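You operate a simulated robot arm through the tools that you are given. There is no shell and no other tool.

You are at the controls of a simulated robot arm. One attempt, no reset.

JOB
Put things in order on the door end of the bench. At the end: the teal buffing pad stands where the brown wire brush stood; the brown card tube stands where the white jar (marked "POLISH") stood; the brown wire brush stands on top of the purple suncatcher (marked "LEAD 70 cm"); the white jar from the door end of the bench stands where the teal buffing pad stood; whatever was shut is shut again. Leave all else as you found it, and nothing knocked over.

It is judged by the outcome, as a careful person would: the job done as asked, and still so three seconds after it is handed in. It fails if anything else is knocked over, pushed out of place, dropped, spilled or broken.

ROBOT AND FRAMES
A 6-joint arm with a two-finger parallel gripper, fixed in place. Base frame: the origin is at the foot of the arm, x ahead of it, y to its left, z up; the work surface is at about z = 0. Lengths are in m, angles in degrees, forces in N, time in s.
With the tool pointing down near the work surface it reaches from about 0.12 to 0.5 m from the base axis. Its first joint turns from -72.0 to 72.0 degrees. Payload 0.65 kg.
The TCP is the grasp point between the finger pads, 0.025 m short of the fingertips. In the tool frame z runs along the fingers and y along their closing line. Largest opening 0.076 m; finger width 0.018, thickness 0.01; the body of the gripper, 0.036 by 0.078 m, starts 0.045 m behind the TCP.
Orientation is that of the tool frame in the base frame, as a unit quaternion [w, x, y, z]. With the fingers straight down and closing along the base's y, the tool's x points along the base's -x, its y along +y and its z along -z.

CONTROLS
- The arm moves only by the tool send_rows. Its argument "motion" is a list of rows, each a list of 7 numbers: the turn, a rotation vector about the base's x, y, z in units of 8 degrees (1.0 is 8 degrees), then the shift along the base's x, y, z in units of 30 mm (1.0 is 30 mm), then the gripper command, from -1 (fully open) to 1 (shut), values between in proportion. In form: [[ax, ay, az, x, y, z, gripper], ...]. A call has 1 to 20 rows; each row shifts and turns the commanded pose from where the row before left it. A call with a number of a shift or a turn outside -1 to 1 is refused whole. A row lasts 0.2 s, in which the tool goes at most 0.05 m and 8.6 degrees; a call with a longer step from one row to the next is refused whole, and so is a gripper value outside its range. A pose out of reach is approached as far as the arm can. The call stops where the force on the tool passes 40 N (or 10 N more than at its start, if that is more) or the arm is blocked; 0.2 s more then pass. The fingers move at their own pace (about 0.108 m/s each) and stop on an object; they squeeze with about 33 N. The grip force told is the motor's: it shows also when the fingers shut on nothing. Time passes only in rows, and 0.2 s behind the last, so rows that do not move let the fingers close. The reply holds the time, the measured pose of the TCP, the force on the tool along the base axes, the opening and the grip force, in the units named above and with some noise, with the torque about the TCP (base axes, N m) and any sound that the robot's microphone picked up.
- Cameras (640 x 400 px; columns grow to the right, rows downward): "scene" is fixed at [0.0588, 0.2807, 0.4005]; the picture's right is [-0.71, -0.70, 0.00], its down [-0.43, 0.44, -0.79] and it looks along [0.56, -0.56, -0.61] (base axes); focal length 214 px, centre (320, 200). "wrist" rides on the gripper at [0.058, 0.011, -0.081] in the tool frame; the picture's right is [-0.18, 0.98, 0.00], its down [-0.75, -0.14, -0.64] and it looks along [-0.63, -0.12, 0.77] (tool axes); focal length 243 px, centre (320, 200). There is no depth. A picture from a camera that has moved, and an enlarged one, comes with that camera's place and axes in the base frame and with its lens.
- snapshot(camera): a new picture of that camera. The clock stands still meanwhile.
- zoom(camera, box): a new picture of the part [left, top, right, bottom] of that camera's present view, enlarged. The clock stands still meanwhile.
- finish_job(): hands the job in; it is judged then, once.

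Nothing tells you positions but the pictures and the camera data. Unless the task says otherwise, let go and move clear before handing in.

The tools are called as name(argument=value, ...) on one line, values as JSON. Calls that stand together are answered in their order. send_rows: Moves the arm, as the interface text tells. Its arguments: {"type":"object","properties":{"motion":{"type":"array","items":{"type":"array","items":{"type":"number"}}}},"required":["motion"]} The other tools are called the same way: snapshot (camera) takes a picture; zoom (camera, box) takes an enlarged picture of a part of a camera's view; finish_job () hands the job in.

At the start:

```text
clock: 0.0
tool_pos: [0.2515, -0.0084, 0.2697]
ee_rot: [0.0, 0.0, 1.0, 0.0]
force: [-0.4, 0.1, 0.2]
moment: [0.01, -0.02, -0.01]
gripper_width: 0.0759
grip_force: 0.1
```

scene: 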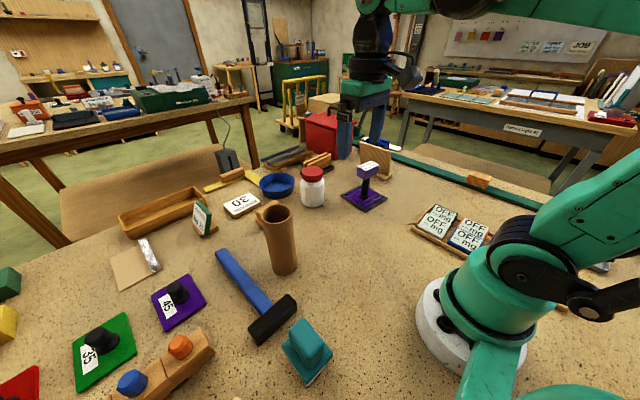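
wrist: 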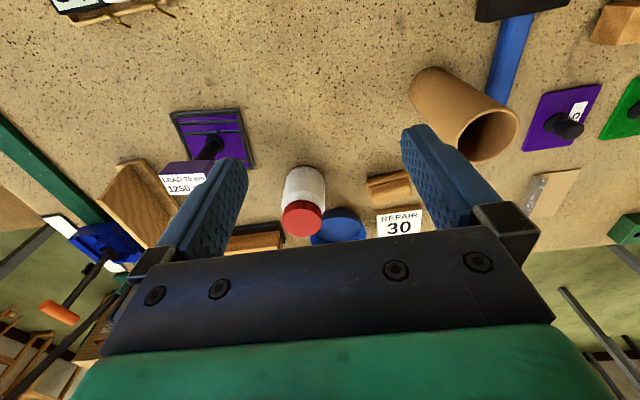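

I see a bench with a teal pad (near the bottom), a card tube, a white jar with a red lid, a purple suncatcher-like thing and other items. I'll look closer before moving anything.

zoom(camera="scene", box=[200, 120, 420, 260])

zoom(camera="scene", box=[60, 220, 360, 400])

zoom(camera="scene", box=[0, 30, 260, 200])

zoom(camera="scene", box=[380, 140, 640, 300])

zoom(camera="wrist", box=[0, 80, 260, 300])

zoom(camera="wrist", box=[250, 120, 450, 260])

```text
2.86 times, centred on (310, 190) of scene
camera zoom: at [0.0588, 0.2807, 0.4005], right [-0.71, -0.7, 0.0], down [-0.43, 0.44, -0.79], along [0.56, -0.56, -0.61], focal length 613 px, centre (349, 229)
```

zoom: 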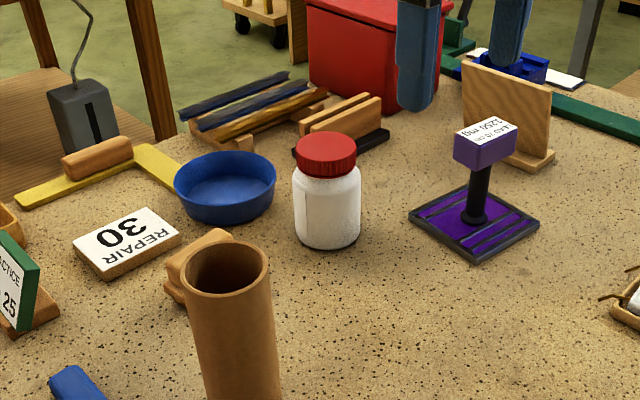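

```text
2.13 times, centred on (210, 310) of scene
camera zoom: at [0.0588, 0.2807, 0.4005], right [-0.71, -0.7, 0.0], down [-0.43, 0.44, -0.79], along [0.56, -0.56, -0.61], focal length 458 px, centre (555, -35)
```

zoom: 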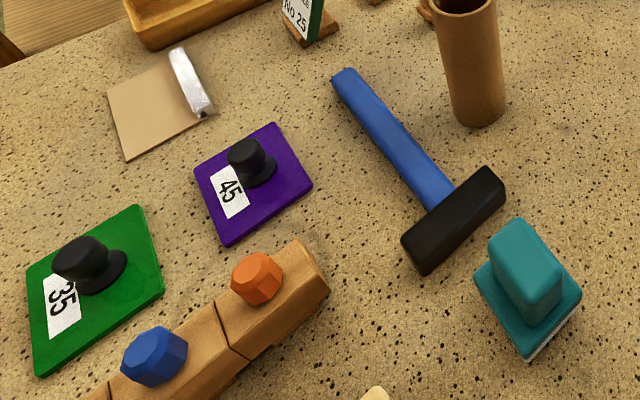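

```text
2.35 times, centred on (130, 115) of scene
camera zoom: at [0.0588, 0.2807, 0.4005], right [-0.71, -0.7, 0.0], down [-0.43, 0.44, -0.79], along [0.56, -0.56, -0.61], focal length 505 px, centre (767, 400)
```

zoom: 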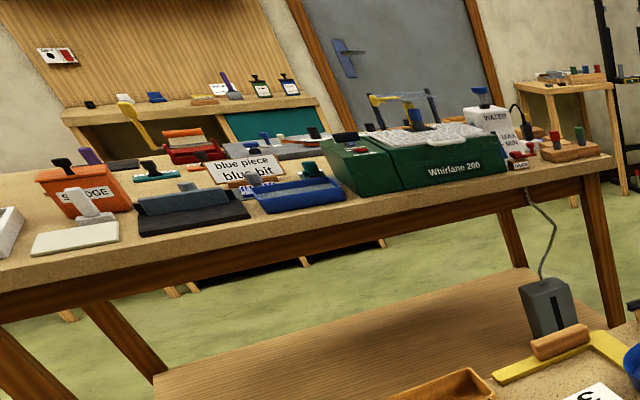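

```text
2.46 times, centred on (510, 220) of scene
camera zoom: at [0.0588, 0.2807, 0.4005], right [-0.71, -0.7, 0.0], down [-0.43, 0.44, -0.79], along [0.56, -0.56, -0.61], focal length 528 px, centre (-148, 151)
```

zoom: 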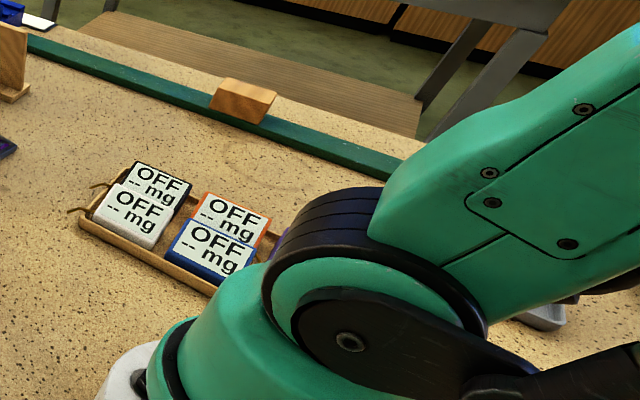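

```text
1.82 times, centred on (130, 190) of wrist
camera zoom: at [0.1931, 0.0019, 0.351], right [0.18, 0.98, 0.0], down [0.75, -0.14, 0.64], along [0.63, -0.12, -0.77], focal length 441 px, centre (666, 218)
```

zoom: 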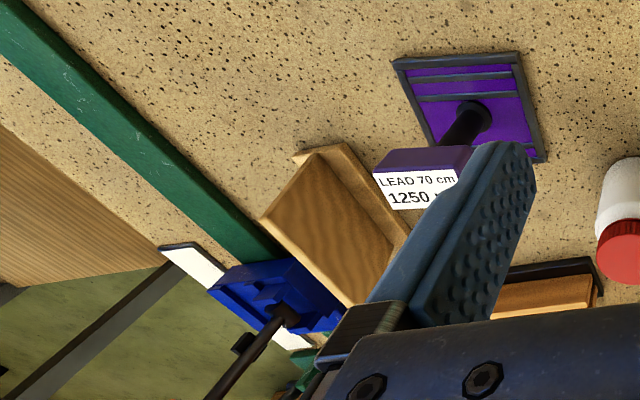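

```text
2.86 times, centred on (350, 190) of wrist
camera zoom: at [0.1931, 0.0019, 0.351], right [0.18, 0.98, 0.0], down [0.75, -0.14, 0.64], along [0.63, -0.12, -0.77], focal length 693 px, centre (234, 229)
```

zoom: 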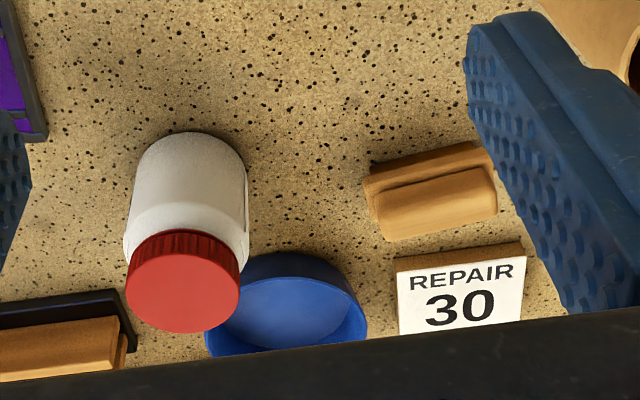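

I see the pad, tube, jar and the purple plate with a post; I'm not yet sure which brown thing is the wire brush. I'll zoom in on the candidates next.

zoom(camera="scene", box=[240, 190, 300, 230])

zoom(camera="scene", box=[250, 130, 370, 205])

zoom(camera="scene", box=[330, 130, 420, 220])

zoom(camera="wrist", box=[350, 160, 430, 240])

zoom(camera="wrist", box=[210, 200, 330, 270])

zoom(camera="wrist", box=[150, 90, 270, 210])

zoom(camera="scene", box=[260, 300, 350, 400])

zoom(camera="scene", box=[270, 160, 350, 220])

```text
10.00 times, centred on (270, 210) of scene
camera zoom: at [0.0588, 0.2807, 0.4005], right [-0.71, -0.7, 0.0], down [-0.43, 0.44, -0.79], along [0.56, -0.56, -0.61], focal length 2145 px, centre (820, 100)
```

zoom: 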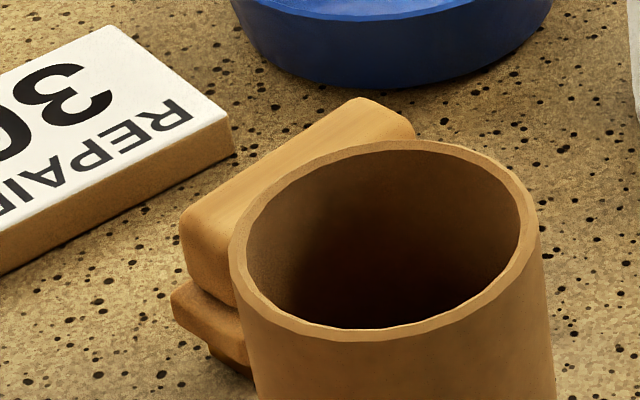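

```text
5.33 times, centred on (310, 168) of scene
camera zoom: at [0.0588, 0.2807, 0.4005], right [-0.71, -0.7, 0.0], down [-0.43, 0.44, -0.79], along [0.56, -0.56, -0.61], focal length 1144 px, centre (373, 373)
```

zoom: 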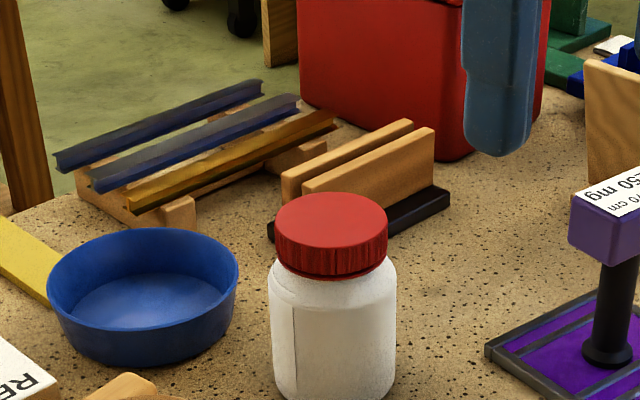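

```text
4.44 times, centred on (375, 175) of scene
camera zoom: at [0.0588, 0.2807, 0.4005], right [-0.71, -0.7, 0.0], down [-0.43, 0.44, -0.79], along [0.56, -0.56, -0.61], focal length 953 px, centre (76, 311)
```

zoom: 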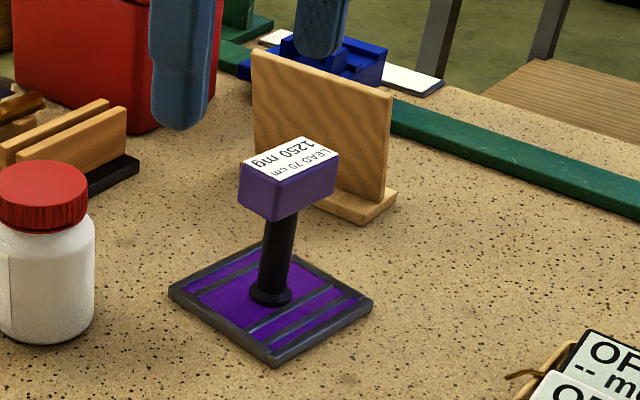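

```text
5.00 times, centred on (390, 200) of wrist
camera zoom: at [0.1931, 0.0019, 0.351], right [0.18, 0.98, 0.0], down [0.75, -0.14, 0.64], along [0.63, -0.12, -0.77], focal length 1213 px, centre (-30, 200)
```

zoom: 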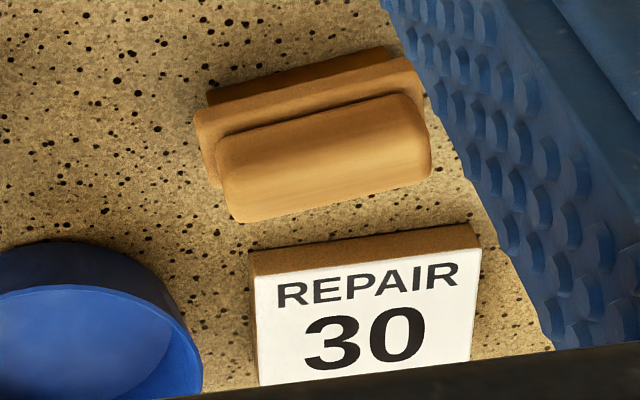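

```text
5.33 times, centred on (270, 235) of wrist
camera zoom: at [0.1931, 0.0019, 0.351], right [0.18, 0.98, 0.0], down [0.75, -0.14, 0.64], along [0.63, -0.12, -0.77], focal length 1294 px, centre (587, 13)
```

zoom: 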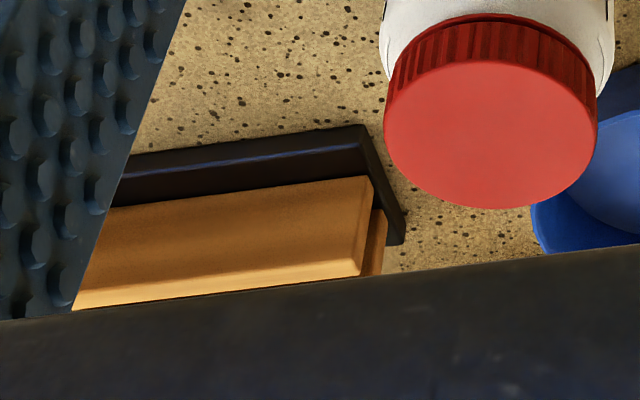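

```text
3.33 times, centred on (210, 150) of wrist
camera zoom: at [0.1931, 0.0019, 0.351], right [0.18, 0.98, 0.0], down [0.75, -0.14, 0.64], along [0.63, -0.12, -0.77], focal length 809 px, centre (687, 367)
```

zoom: 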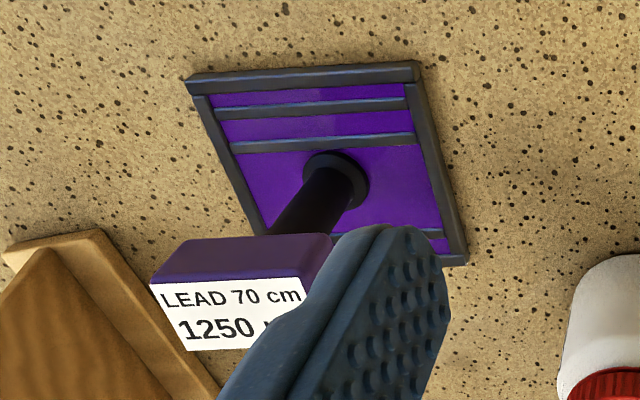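

```text
4.00 times, centred on (305, 350) of scene
camera zoom: at [0.0588, 0.2807, 0.4005], right [-0.71, -0.7, 0.0], down [-0.43, 0.44, -0.79], along [0.56, -0.56, -0.61], focal length 858 px, centre (380, -400)
```

zoom: 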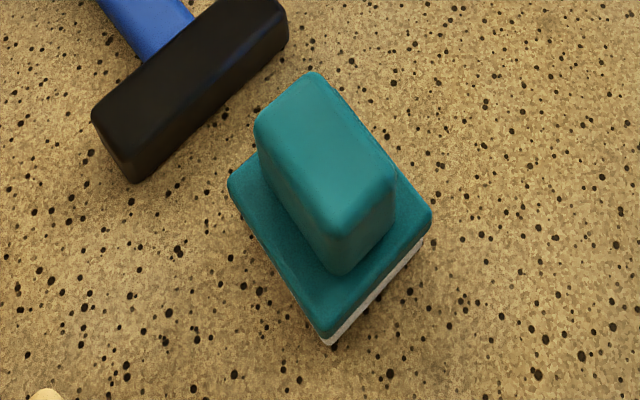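

```text
6.67 times, centred on (310, 190) of scene
camera zoom: at [0.0588, 0.2807, 0.4005], right [-0.71, -0.7, 0.0], down [-0.43, 0.44, -0.79], along [0.56, -0.56, -0.61], focal length 1430 px, centre (387, 267)
```

zoom: 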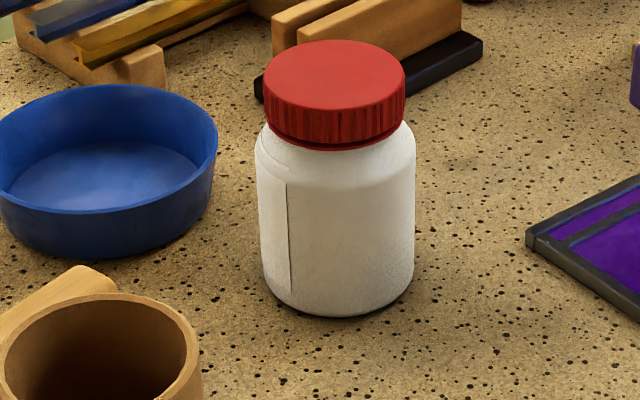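

The brown wire brush seems to be the small brown block with a ridge handle near the "REPAIR 30" card (about x 0.46, y 0.07). The purple suncatcher is the framed plate with a post and labelled head (about 0.34, -0.20). I'll move the arm high over the brush for a closer look.

send_rows(motion=[[0, 0, 0, 0.95, 0.37, -0.2, -1], [0, 0, 0, 0.95, 0.37, -0.2, -1], [0, 0, 0, 0.95, 0.37, -0.2, -1], [0, 0, 0, 0.95, 0.37, -0.2, -1], [0, 0, 0, 0.95, 0.37, -0.2, -1], [0, 0, 0, 0.95, 0.37, -0.2, -1], [0, 0, 0, 0, 0, 0, -1]])

snapshot(camera="wrist")

snapshot(camera="scene")

```text
clock: 1.6
tool_pos: [0.4227, 0.058, 0.2336]
ee_rot: [-0.001, 0.0, 1.0, 0.0]
force: [0.1, -0.2, -0.8]
moment: [-0.03, -0.01, 0.0]
gripper_width: 0.0758
grip_force: 0.0
```

```text
taken
camera wrist: at [0.3651, 0.0689, 0.3145], right [0.18, 0.98, 0.0], down [0.75, -0.14, 0.64], along [0.63, -0.12, -0.77], focal length 243 px, centre (320, 200)
```

wrist: 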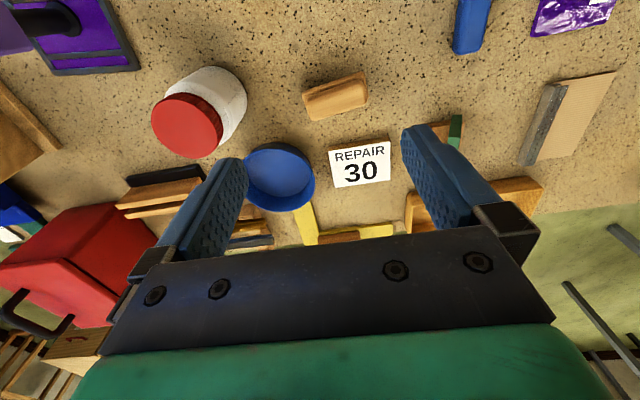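

```text
taken
```

scene: 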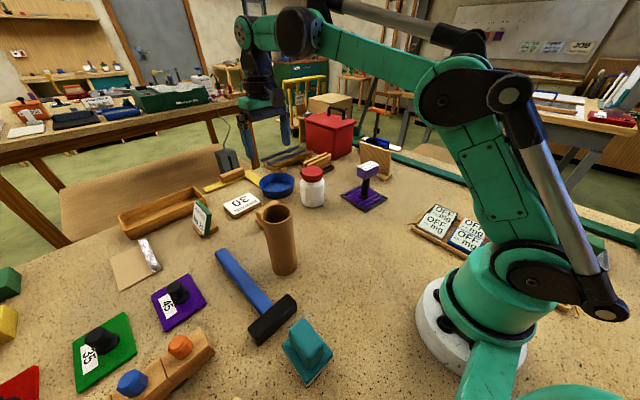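

The brush is now clearly visible in the wrist view beside the REPAIR card. I'll zoom in for its dimensions.

zoom(camera="wrist", box=[280, 50, 400, 125])

zoom(camera="wrist", box=[140, 50, 260, 170])

zoom(camera="wrist", box=[0, 0, 160, 100])

zoom(camera="scene", box=[330, 140, 410, 220])

```text
5.33 times, centred on (340, 88) of wrist
camera zoom: at [0.3651, 0.0689, 0.3145], right [0.18, 0.98, 0.0], down [0.75, -0.14, 0.64], along [0.63, -0.12, -0.77], focal length 1294 px, centre (213, 800)
```

zoom: 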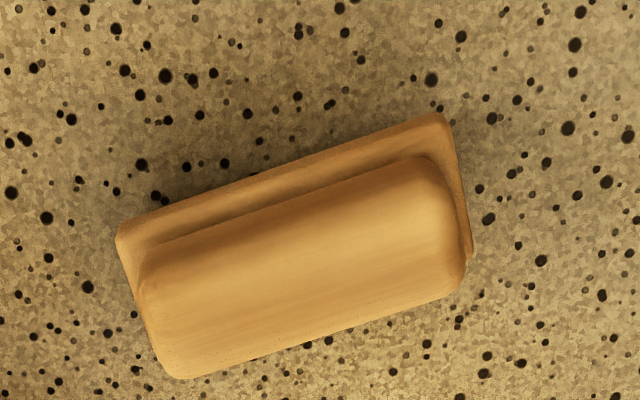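

```text
3.33 times, centred on (200, 110) of wrist
camera zoom: at [0.3651, 0.0689, 0.3145], right [0.18, 0.98, 0.0], down [0.75, -0.14, 0.64], along [0.63, -0.12, -0.77], focal length 809 px, centre (720, 500)
```

zoom: 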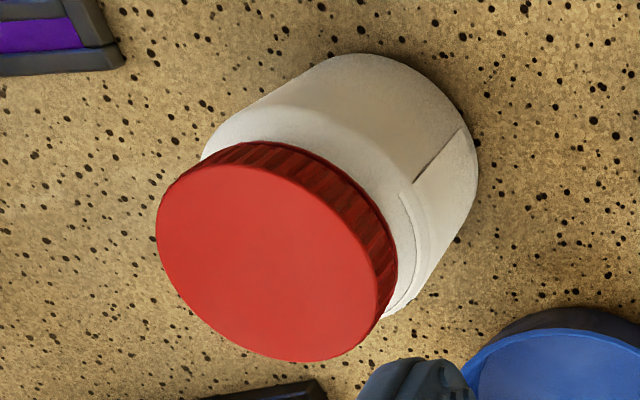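

```text
4.00 times, centred on (80, 50) of wrist
camera zoom: at [0.3651, 0.0689, 0.3145], right [0.18, 0.98, 0.0], down [0.75, -0.14, 0.64], along [0.63, -0.12, -0.77], focal length 970 px, centre (1280, 800)
```

zoom: 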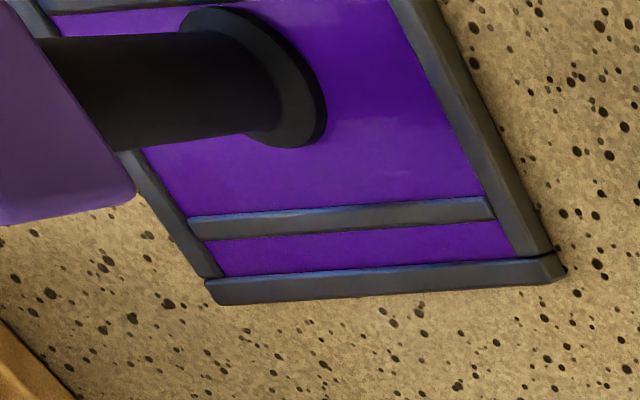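

```text
5.00 times, centred on (370, 180) of scene
camera zoom: at [0.0588, 0.2807, 0.4005], right [-0.71, -0.7, 0.0], down [-0.43, 0.44, -0.79], along [0.56, -0.56, -0.61], focal length 1072 px, centre (70, 300)
```

zoom: 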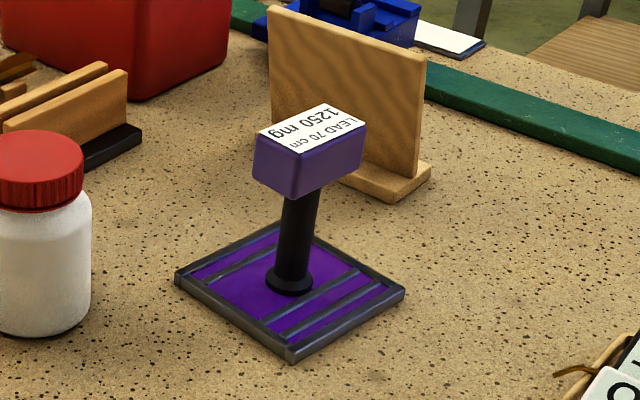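

The brush's handle top is at about z 0.045, centre about (0.454, 0.071), its long axis turned about 7° from the y axis. I'll go down over it to z 0.12 and check the alignment.

send_rows(motion=[[0, 0, 0.219, 0.2625, 0.107, -0.947, -1], [0, 0, 0.219, 0.2625, 0.107, -0.947, -1], [0, 0, 0.219, 0.2625, 0.107, -0.947, -1], [0, 0, 0.219, 0.2625, 0.107, -0.947, -1], [0, 0, 0, 0, 0, 0, -1]])

snapshot(camera="wrist")

zoom(camera="wrist", box=[240, 50, 400, 150])

```text
clock: 2.8
tool_pos: [0.4542, 0.0712, 0.1208]
ee_rot: [-0.001, -0.061, 0.998, 0.0]
force: [0.1, -0.2, 0.0]
moment: [-0.01, 0.0, 0.01]
gripper_width: 0.0759
grip_force: 0.0
```

```text
taken
camera wrist: at [0.3943, 0.074, 0.201], right [0.06, 1.0, 0.0], down [0.76, -0.05, 0.64], along [0.64, -0.04, -0.77], focal length 243 px, centre (320, 200)
```

wrist: 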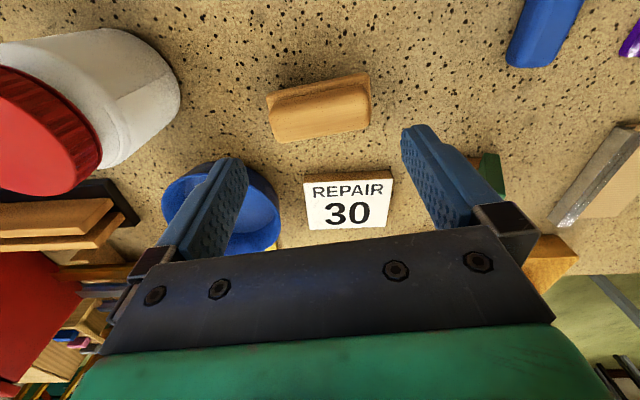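

```text
4.00 times, centred on (320, 100) of wrist
camera zoom: at [0.3943, 0.074, 0.201], right [0.06, 1.0, 0.0], down [0.76, -0.05, 0.64], along [0.64, -0.04, -0.77], focal length 970 px, centre (320, 600)
```

zoom: 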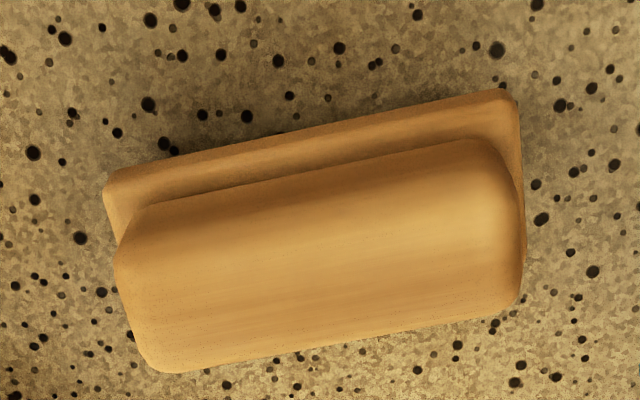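

The gripper is aligned with the brush handle to within about 1 mm. I'll lower it to z 0.053 and close on the handle ends.

send_rows(motion=[[0, 0, 0, -0.02, 0, -0.753, -1], [0, 0, 0, -0.02, 0, -0.753, -1], [0, 0, 0, 0, 0, -0.753, -1], [0, 0, 0, 0, 0, 0, -1]])

snapshot(camera="wrist")

zoom(camera="scene", box=[220, 150, 320, 230])

```text
clock: 3.8
tool_pos: [0.4509, 0.0704, 0.053]
ee_rot: [0.0, -0.061, 0.998, 0.0]
force: [-0.1, 1.1, -0.1]
moment: [0.0, 0.03, 0.01]
gripper_width: 0.076
grip_force: 0.1
```

```text
taken
camera wrist: at [0.393, 0.0741, 0.1339], right [0.06, 1.0, 0.0], down [0.76, -0.05, 0.64], along [0.64, -0.04, -0.77], focal length 243 px, centre (320, 200)
```

wrist: 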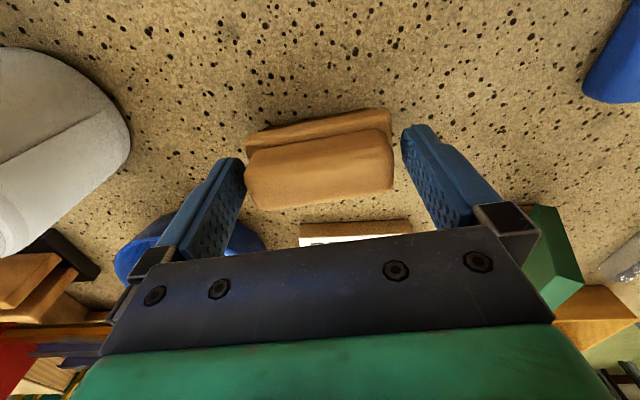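

```text
5.00 times, centred on (270, 190) of scene
camera zoom: at [0.0588, 0.2807, 0.4005], right [-0.71, -0.7, 0.0], down [-0.43, 0.44, -0.79], along [0.56, -0.56, -0.61], focal length 1072 px, centre (570, 250)
```

zoom: 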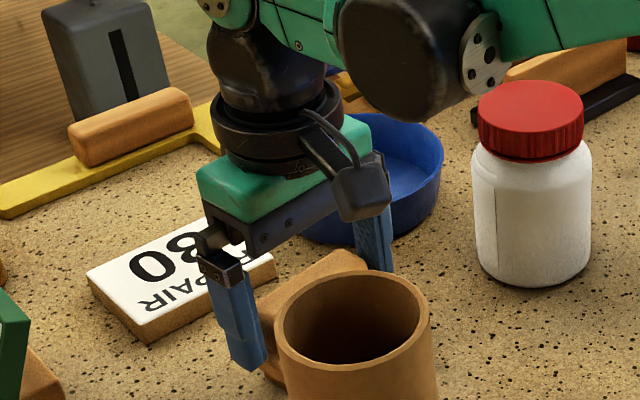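

Both fingers straddle the handle ends with clearance. I'll close now.

send_rows(motion=[[0, 0, 0, 0, 0, 0, 1], [0, 0, 0, 0, 0, 0, 1], [0, 0, 0, 0, 0, 0, 1]])

snapshot(camera="wrist")

```text
clock: 4.6
tool_pos: [0.452, 0.0708, 0.0541]
ee_rot: [0.0, -0.062, 0.998, 0.0]
force: [0.1, 0.6, 0.1]
moment: [0.0, 0.02, 0.0]
gripper_width: 0.0656
grip_force: 33.2
```

```text
taken
camera wrist: at [0.393, 0.0741, 0.1342], right [0.06, 1.0, 0.0], down [0.76, -0.05, 0.64], along [0.64, -0.04, -0.77], focal length 243 px, centre (320, 200)
```

wrist: 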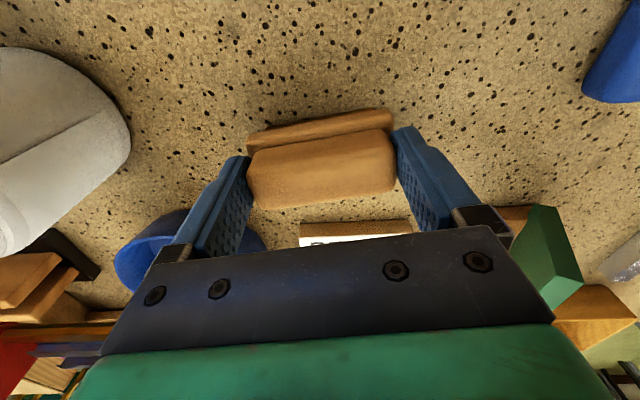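

The brush is held (opening 0.0656). I'll lift it straight up, then look.

send_rows(motion=[[0, 0, 0, 0, 0, 0.3, 1], [0, 0, 0, 0, 0, 0.9, 1], [0, 0, 0, 0, 0, 1, 1], [0, 0, 0, 0, 0, 1, 1], [0, 0, 0, 0, 0, 1, 1], [0, 0, 0, 0, 0, 1, 1], [0, 0, 0, 0, 0, 0.9, 1], [0, 0, 0, 0, 0, 0, 1]])

snapshot(camera="wrist")

zoom(camera="scene", box=[200, 60, 320, 180])

```text
clock: 6.4
tool_pos: [0.4526, 0.0709, 0.2172]
ee_rot: [0.0, -0.061, 0.998, 0.0]
force: [-1.0, -0.3, 1.3]
moment: [-0.02, 0.02, 0.02]
gripper_width: 0.0
grip_force: 23.4
out of reach, approached as far as the arm can: row 7
```

```text
taken
camera wrist: at [0.393, 0.0741, 0.298], right [0.06, 1.0, 0.0], down [0.76, -0.05, 0.64], along [0.64, -0.04, -0.77], focal length 243 px, centre (320, 200)
```

wrist: 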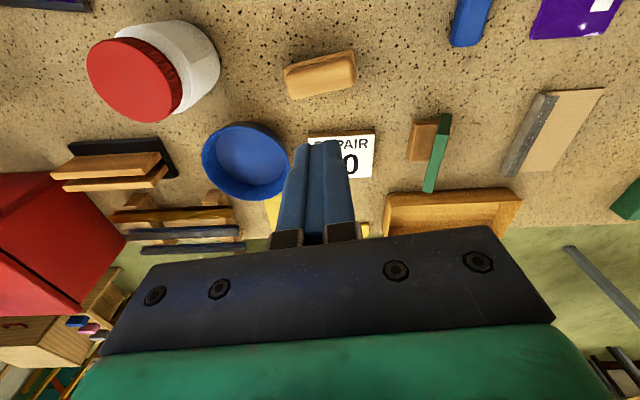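

```text
3.33 times, centred on (260, 120) of scene
camera zoom: at [0.0588, 0.2807, 0.4005], right [-0.71, -0.7, 0.0], down [-0.43, 0.44, -0.79], along [0.56, -0.56, -0.61], focal length 715 px, centre (520, 467)
```

zoom: 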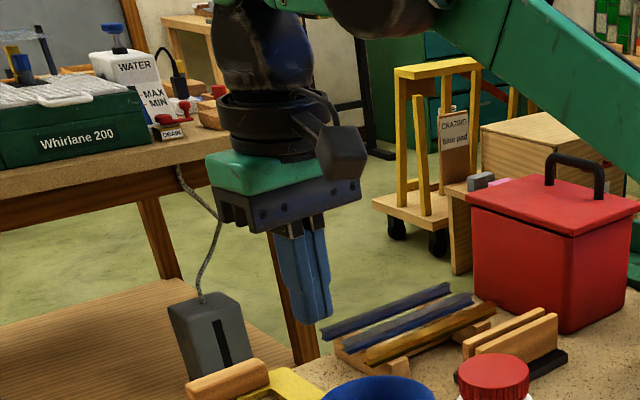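

The fingers slipped off the brush handle ends; the brush still looks to be standing in about its place. I'll check where it is before regripping.

zoom(camera="wrist", box=[260, 30, 380, 105])

zoom(camera="scene", box=[240, 190, 300, 230])

```text
5.33 times, centred on (320, 68) of wrist
camera zoom: at [0.393, 0.0741, 0.298], right [0.06, 1.0, 0.0], down [0.76, -0.05, 0.64], along [0.64, -0.04, -0.77], focal length 1294 px, centre (320, 907)
```

zoom: 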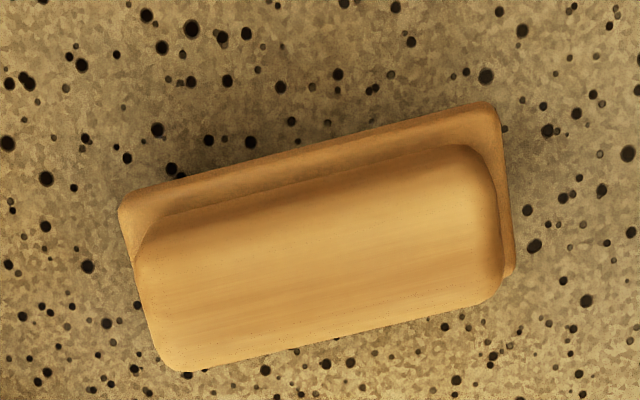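

```text
10.00 times, centred on (270, 210) of scene
camera zoom: at [0.0588, 0.2807, 0.4005], right [-0.71, -0.7, 0.0], down [-0.43, 0.44, -0.79], along [0.56, -0.56, -0.61], focal length 2145 px, centre (820, 100)
```

zoom: 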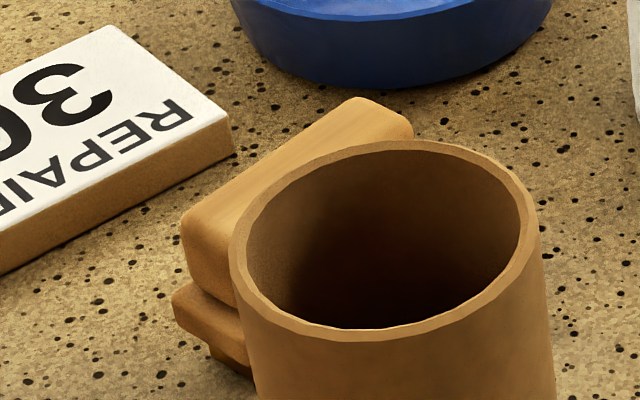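

The brush stands undisturbed at about (0.454, 0.0705), angle about 8.5°. I'll turn the gripper about 88.5° so it closes across the narrower handle width, staying high.

send_rows(motion=[[0, 0, -0.922, 0, 0, 0, -1], [0, 0, -0.922, 0, 0, 0, -1], [0, 0, -0.922, 0, 0, 0, -1], [0, 0, -0.922, 0, 0, 0, -1], [0, 0, -0.922, 0, 0, 0, -1], [0, 0, -0.922, 0, 0, 0, -1], [0, 0, -0.922, 0, 0, 0, -1], [0, 0, -0.922, 0, 0, 0, -1], [0, 0, -0.922, 0, 0, 0, -1], [0, 0, -0.922, 0, 0, 0, -1], [0, 0, -0.922, 0, 0, 0, -1], [0, 0, -0.922, 0, 0, 0, -1], [0, 0, 0, 0.04, 0, -1, -1], [0, 0, 0, 0, 0, -1, -1], [0, 0, 0, 0, 0, -1, -1], [0, 0, 0, 0, 0, 0, -1]])

snapshot(camera="wrist")

zoom(camera="wrist", box=[240, 50, 400, 150])

```text
clock: 9.8
tool_pos: [0.4524, 0.0718, 0.1287]
ee_rot: [0.0, 0.654, 0.757, 0.0]
force: [-0.1, -0.1, 1.4]
moment: [-0.04, 0.01, -0.01]
gripper_width: 0.076
grip_force: 0.0
```

```text
taken
camera wrist: at [0.4557, 0.1301, 0.2087], right [1.0, -0.04, 0.0], down [-0.03, -0.77, 0.64], along [-0.02, -0.64, -0.77], focal length 243 px, centre (320, 200)
```

wrist: 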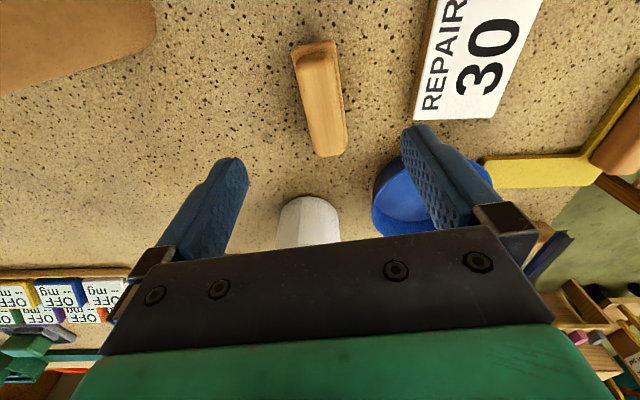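

```text
4.00 times, centred on (320, 100) of wrist
camera zoom: at [0.4557, 0.1301, 0.2087], right [1.0, -0.04, 0.0], down [-0.03, -0.77, 0.64], along [-0.02, -0.64, -0.77], focal length 970 px, centre (320, 600)
```

zoom: 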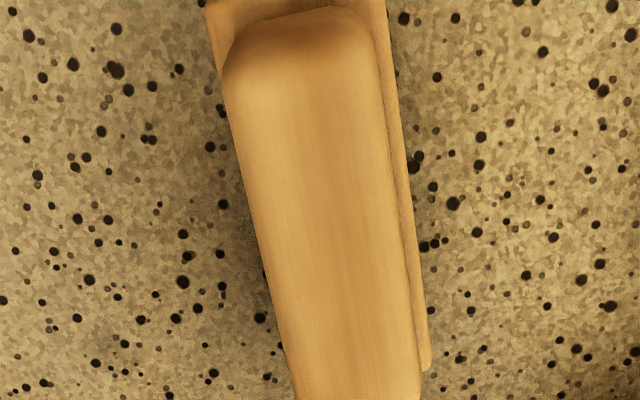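

The gripper now closes across the handle; the handle is about 2 mm to +x of centre, so I'll correct that and descend to z 0.050.

send_rows(motion=[[0, 0, 0, 0.06, 0, -0.863, -1], [0, 0, 0, 0, 0, -0.863, -1], [0, 0, 0, 0, 0, -0.863, -1], [0, 0, 0, 0, 0, 0, -1]])

snapshot(camera="wrist")

zoom(camera="scene", box=[220, 170, 300, 230])

```text
clock: 10.8
tool_pos: [0.4553, 0.0721, 0.0502]
ee_rot: [0.0, 0.653, 0.758, 0.0]
force: [0.0, -0.2, -0.6]
moment: [-0.01, 0.0, -0.01]
gripper_width: 0.076
grip_force: 0.1
```

```text
taken
camera wrist: at [0.4575, 0.1308, 0.1307], right [1.0, -0.04, 0.0], down [-0.03, -0.77, 0.64], along [-0.02, -0.64, -0.77], focal length 243 px, centre (320, 200)
```

wrist: 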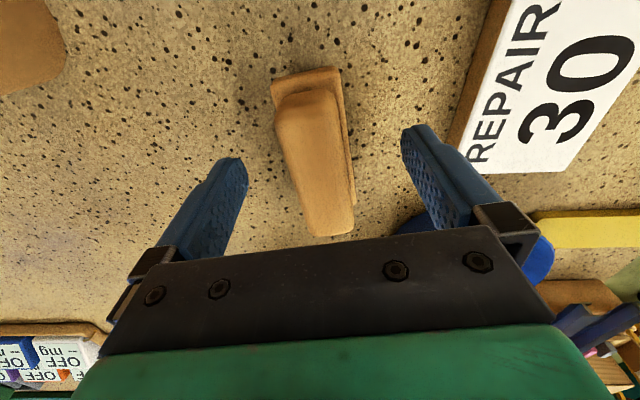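

```text
6.67 times, centred on (260, 200) of scene
camera zoom: at [0.0588, 0.2807, 0.4005], right [-0.71, -0.7, 0.0], down [-0.43, 0.44, -0.79], along [0.56, -0.56, -0.61], focal length 1430 px, centre (720, 200)
```

zoom: 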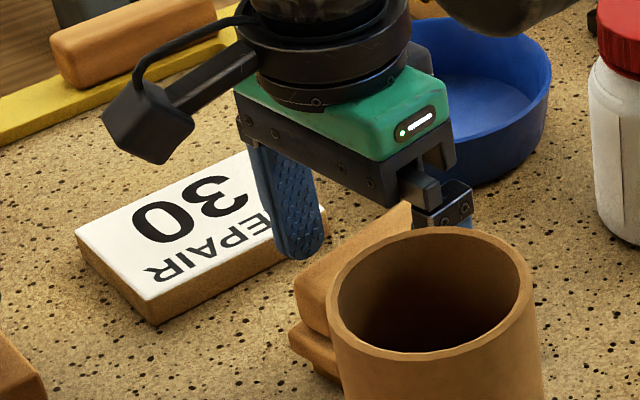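

The fingers straddle the handle width, clear of the REPAIR card. Closing, then lifting a small amount to test the grip.

send_rows(motion=[[0, 0, 0, 0, 0, 0, 1], [0, 0, 0, 0, 0, 0, 1], [0, 0, 0, 0, 0, 0, 1], [0, 0, 0, 0, 0, 0, 1]])

send_rows(motion=[[0, 0, 0, 0, 0, 0.15, 1], [0, 0, 0, 0, 0, 0.15, 1], [0, 0, 0, 0, 0, 0.2, 1], [0, 0, 0, 0, 0, 0, 1]])

snapshot(camera="wrist")

zoom(camera="scene", box=[220, 170, 300, 230])

```text
clock: 11.8
tool_pos: [0.4546, 0.0707, 0.0507]
ee_rot: [0.001, 0.654, 0.757, 0.0]
force: [0.2, -0.7, -0.1]
moment: [-0.02, 0.02, -0.01]
gripper_width: 0.0233
grip_force: 33.2
```

```text
clock: 12.8
tool_pos: [0.4545, 0.071, 0.0656]
ee_rot: [0.0, 0.653, 0.757, -0.001]
force: [0.5, -0.4, -0.2]
moment: [-0.01, -0.01, 0.0]
gripper_width: 0.0236
grip_force: 33.0
```

```text
taken
camera wrist: at [0.4573, 0.1302, 0.1456], right [1.0, -0.04, 0.0], down [-0.03, -0.77, 0.64], along [-0.02, -0.64, -0.77], focal length 243 px, centre (320, 200)
```

wrist: 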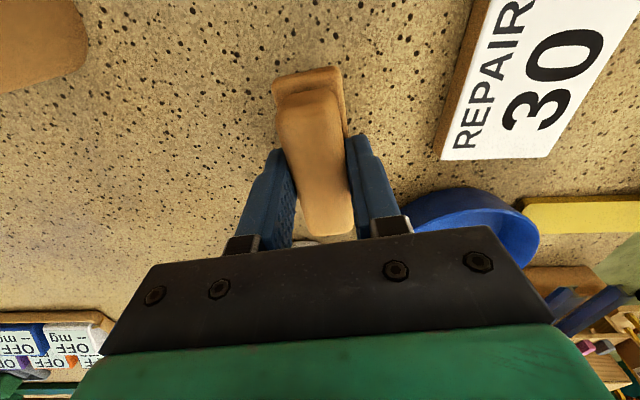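

```text
6.67 times, centred on (260, 200) of scene
camera zoom: at [0.0588, 0.2807, 0.4005], right [-0.71, -0.7, 0.0], down [-0.43, 0.44, -0.79], along [0.56, -0.56, -0.61], focal length 1430 px, centre (720, 200)
```

zoom: 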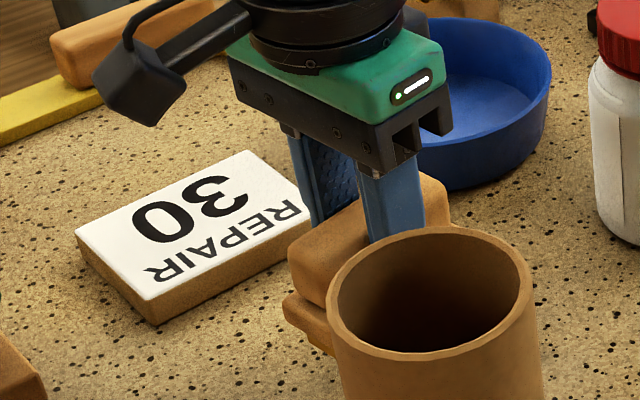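

The brush came up with the gripper. I'll lift it higher gently and check that it stays.

send_rows(motion=[[0, 0, 0, 0, 0, 0.3, 1], [0, 0, 0, 0, 0, 0.5, 1], [0, 0, 0, 0, 0, 0.6, 1], [0, 0, 0, 0, 0, 0.6, 1], [0, 0, 0, 0, 0, 0.6, 1], [0, 0, 0, 0, 0, 0.6, 1], [0, 0, 0, 0, 0, 0.6, 1], [0, 0, 0, 0, 0, 0.4, 1], [0, 0, 0, 0, 0, 0.2, 1], [0, 0, 0, 0, 0, 0, 1]])

snapshot(camera="wrist")

zoom(camera="scene", box=[200, 80, 320, 200])

```text
clock: 15.0
tool_pos: [0.4538, 0.0703, 0.1978]
ee_rot: [-0.001, 0.653, 0.757, 0.0]
force: [0.0, -0.5, -1.2]
moment: [0.02, 0.01, 0.02]
gripper_width: 0.0235
grip_force: 32.9
```

```text
taken
camera wrist: at [0.4572, 0.1297, 0.2772], right [1.0, -0.04, 0.0], down [-0.03, -0.77, 0.64], along [-0.02, -0.64, -0.77], focal length 243 px, centre (320, 200)
```

wrist: 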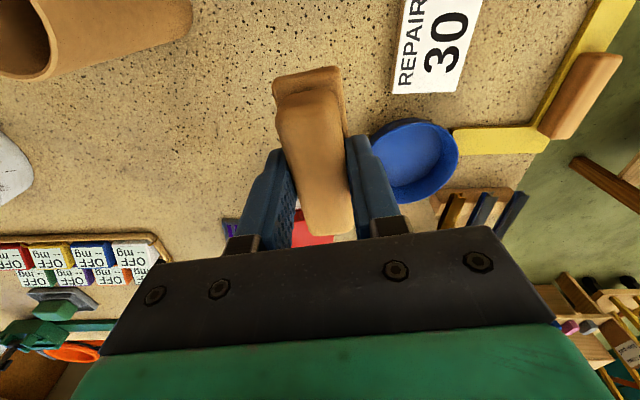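

```text
3.33 times, centred on (260, 140) of scene
camera zoom: at [0.0588, 0.2807, 0.4005], right [-0.71, -0.7, 0.0], down [-0.43, 0.44, -0.79], along [0.56, -0.56, -0.61], focal length 715 px, centre (520, 400)
```

zoom: 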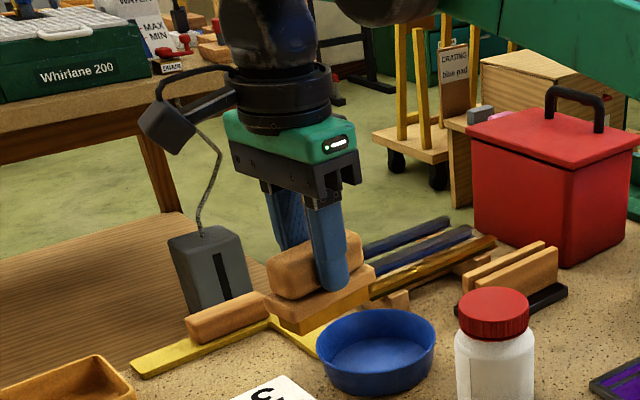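

The brush is firmly held, its bottom about 0.05 below the TCP. I'll carry it sideways at this height toward the suncatcher, stopping short with the head visible beside the gripper so I can measure it.

send_rows(motion=[[0, 0, 0, 0, -0.4, 0, 1], [0, 0, 0, 0, -0.8, 0, 1], [0, 0, 0, 0, -0.95, 0, 1], [0, 0, 0, 0, -0.95, 0, 1], [0, 0, 0, 0, -0.95, 0, 1], [0, 0, 0, 0, -0.95, 0, 1], [0, 0, 0, 0, -0.6, 0, 1], [0, 0, 0, 0, -0.1, 0, 1], [0, 0, 0, 0, 0, 0, 1]])

snapshot(camera="wrist")

snapshot(camera="scene")

```text
clock: 17.0
tool_pos: [0.4548, -0.0999, 0.1973]
ee_rot: [0.001, 0.653, 0.757, 0.0]
force: [0.6, 0.5, -0.3]
moment: [0.01, 0.0, -0.01]
gripper_width: 0.0232
grip_force: 32.5
```

```text
taken
camera wrist: at [0.4571, -0.0412, 0.2779], right [1.0, -0.04, 0.0], down [-0.03, -0.77, 0.64], along [-0.02, -0.64, -0.77], focal length 243 px, centre (320, 200)
```

wrist: 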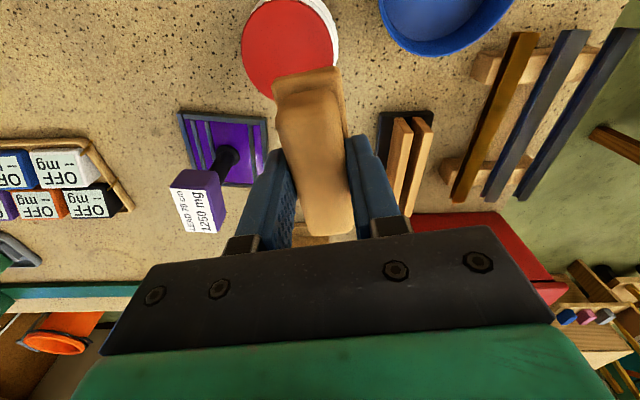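

```text
taken
```

scene: 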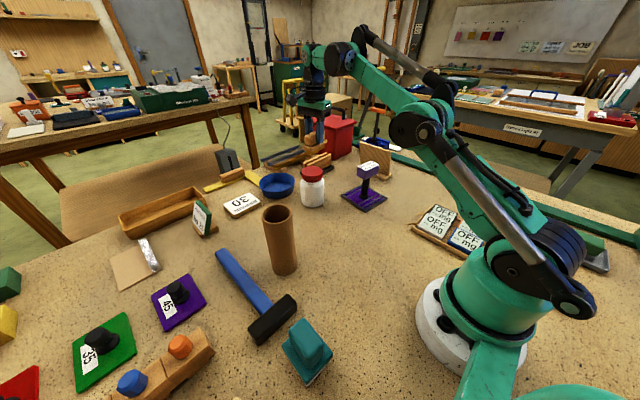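

zoom(camera="wrist", box=[150, 100, 290, 240])

zoom(camera="scene", box=[345, 155, 393, 185])

zoom(camera="scene", box=[330, 170, 400, 215])

```text
2.86 times, centred on (220, 170) of wrist
camera zoom: at [0.4571, -0.0412, 0.2779], right [1.0, -0.04, 0.0], down [-0.03, -0.77, 0.64], along [-0.02, -0.64, -0.77], focal length 693 px, centre (606, 286)
```

zoom: 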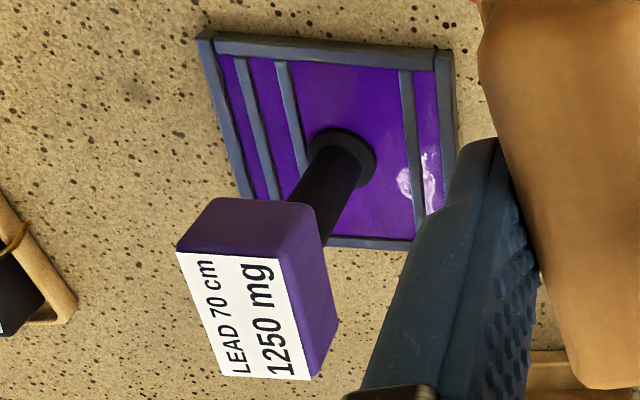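

```text
13.33 times, centred on (369, 170) of scene
camera zoom: at [0.0588, 0.2807, 0.4005], right [-0.71, -0.7, 0.0], down [-0.43, 0.44, -0.79], along [0.56, -0.56, -0.61], focal length 2860 px, centre (-333, 600)
```

zoom: 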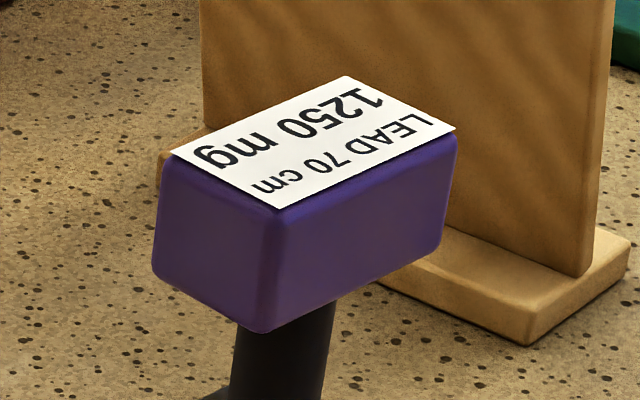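

```text
8.89 times, centred on (365, 192) of scene
camera zoom: at [0.0588, 0.2807, 0.4005], right [-0.71, -0.7, 0.0], down [-0.43, 0.44, -0.79], along [0.56, -0.56, -0.61], focal length 1906 px, centre (-80, 267)
```

zoom: 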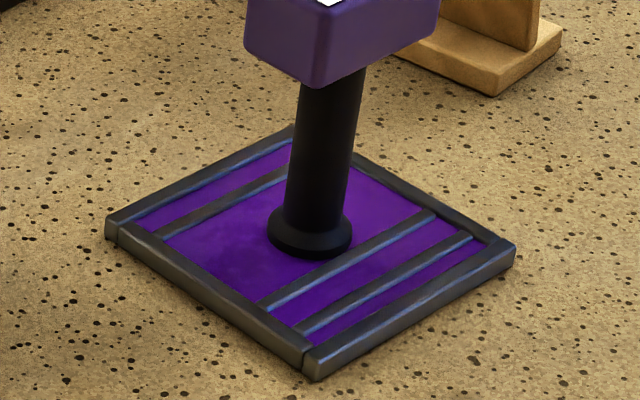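

The labelled head top is at z ≈ 0.112, centre about (0.335, -0.191), about 56 × 30 mm, turned about -7.5°. I'll bring the brush above it at z 0.20, turning by -15.8° to line up.

send_rows(motion=[[0, 0, -0.2, -0.4, -0.3, 0.05, 1], [0, 0, -0.395, -0.8, -0.606, 0.05, 1], [0, 0, -0.395, -0.8, -0.606, 0, 1], [0, 0, -0.395, -0.8, -0.606, 0, 1], [0, 0, -0.395, -0.8, -0.606, 0, 1], [0, 0, -0.195, -0.4, -0.306, 0, 1], [0, 0, 0, 0, 0, 0, 1]])

snapshot(camera="wrist")

zoom(camera="scene", box=[320, 110, 420, 210])

```text
clock: 18.6
tool_pos: [0.3347, -0.193, 0.1994]
ee_rot: [0.0, 0.751, 0.66, 0.001]
force: [-0.4, -0.1, -0.7]
moment: [0.0, 0.02, -0.02]
gripper_width: 0.0233
grip_force: 33.0
```

```text
taken
camera wrist: at [0.3535, -0.1349, 0.2807], right [0.95, -0.31, 0.0], down [-0.24, -0.73, 0.64], along [-0.2, -0.61, -0.77], focal length 243 px, centre (320, 200)
```

wrist: 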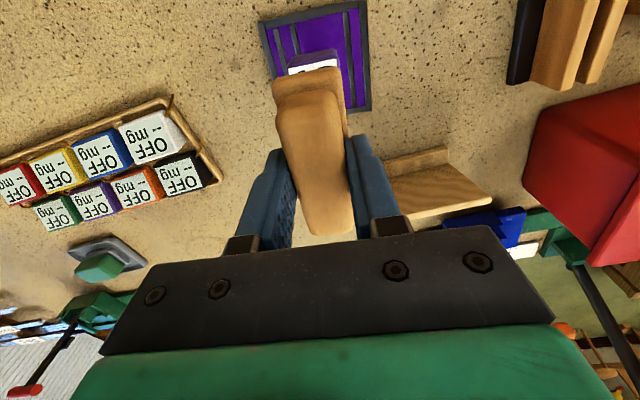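

```text
4.00 times, centred on (370, 160) of scene
camera zoom: at [0.0588, 0.2807, 0.4005], right [-0.71, -0.7, 0.0], down [-0.43, 0.44, -0.79], along [0.56, -0.56, -0.61], focal length 858 px, centre (120, 360)
```

zoom: 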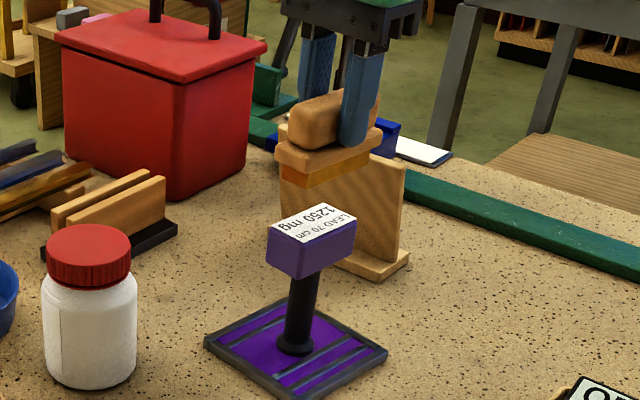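

The brush hangs directly above the head and is aligned. I'll lower it slowly to just above contact and check.

send_rows(motion=[[0, 0, 0, 0, 0, -0.3, 1], [0, 0, 0, 0, 0, -0.4, 1], [0, 0, 0, 0, 0, -0.3, 1], [0, 0, 0, 0, 0, -0.1, 1], [0, 0, 0, 0, 0, 0, 1]])

zoom(camera="scene", box=[340, 130, 400, 190])

snapshot(camera="wrist")

```text
clock: 19.8
tool_pos: [0.3342, -0.1906, 0.1667]
ee_rot: [-0.001, 0.751, 0.66, 0.0]
force: [1.0, -0.6, -0.5]
moment: [-0.02, -0.02, -0.01]
gripper_width: 0.0234
grip_force: 32.7
```

```text
6.67 times, centred on (370, 160) of scene
camera zoom: at [0.0588, 0.2807, 0.4005], right [-0.71, -0.7, 0.0], down [-0.43, 0.44, -0.79], along [0.56, -0.56, -0.61], focal length 1430 px, centre (-13, 467)
```

zoom: 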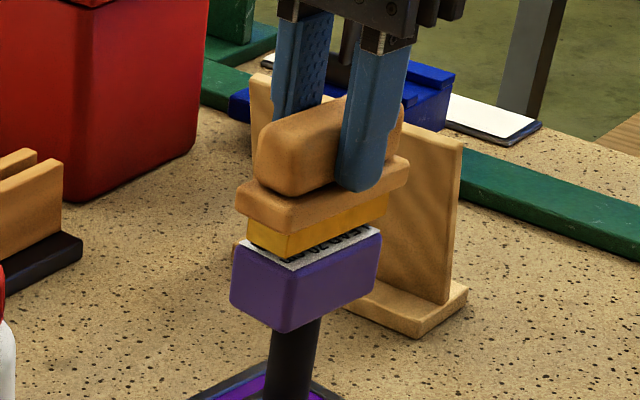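

```text
taken
camera wrist: at [0.3535, -0.1349, 0.2476], right [0.95, -0.31, 0.0], down [-0.24, -0.73, 0.64], along [-0.2, -0.61, -0.77], focal length 243 px, centre (320, 200)
```

wrist: 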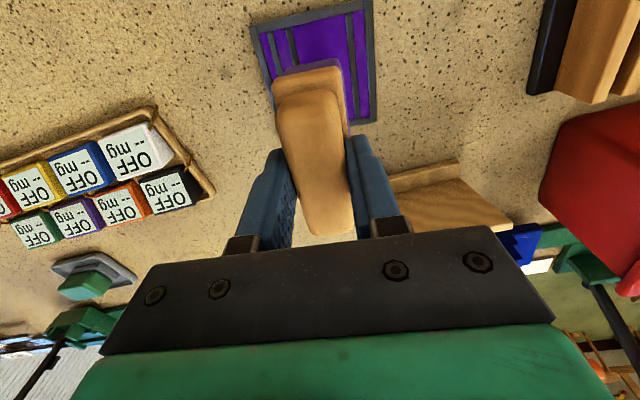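

The bristles hover about 4 mm above the labelled head, well centred. I'll lower in small steps and watch the force.

send_rows(motion=[[0, 0, 0, 0, 0, -0.05, 1], [0, 0, 0, 0, 0, -0.05, 1], [0, 0, 0, 0, 0, -0.03, 1], [0, 0, 0, 0, 0, 0, 1]])

zoom(camera="scene", box=[345, 145, 393, 185])

```text
clock: 20.8
tool_pos: [0.3337, -0.1914, 0.1644]
ee_rot: [0.001, 0.75, 0.661, 0.0]
force: [1.2, 1.6, 17.7]
moment: [-0.07, -0.02, 0.0]
gripper_width: 0.0234
grip_force: 32.9
```

```text
10.00 times, centred on (369, 165) of scene
camera zoom: at [0.0587, 0.2808, 0.4005], right [-0.71, -0.7, 0.0], down [-0.43, 0.44, -0.79], along [0.56, -0.56, -0.61], focal length 2145 px, centre (-170, 550)
```

zoom: 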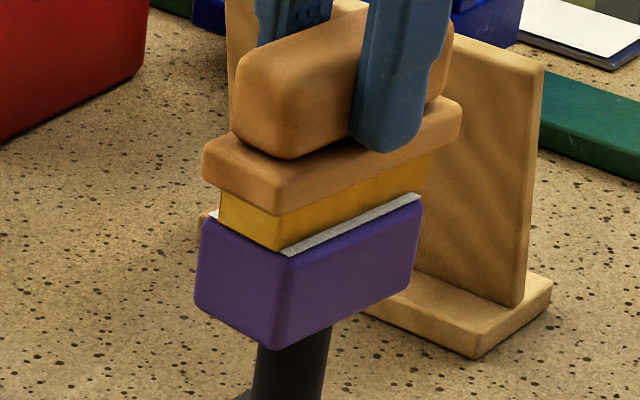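

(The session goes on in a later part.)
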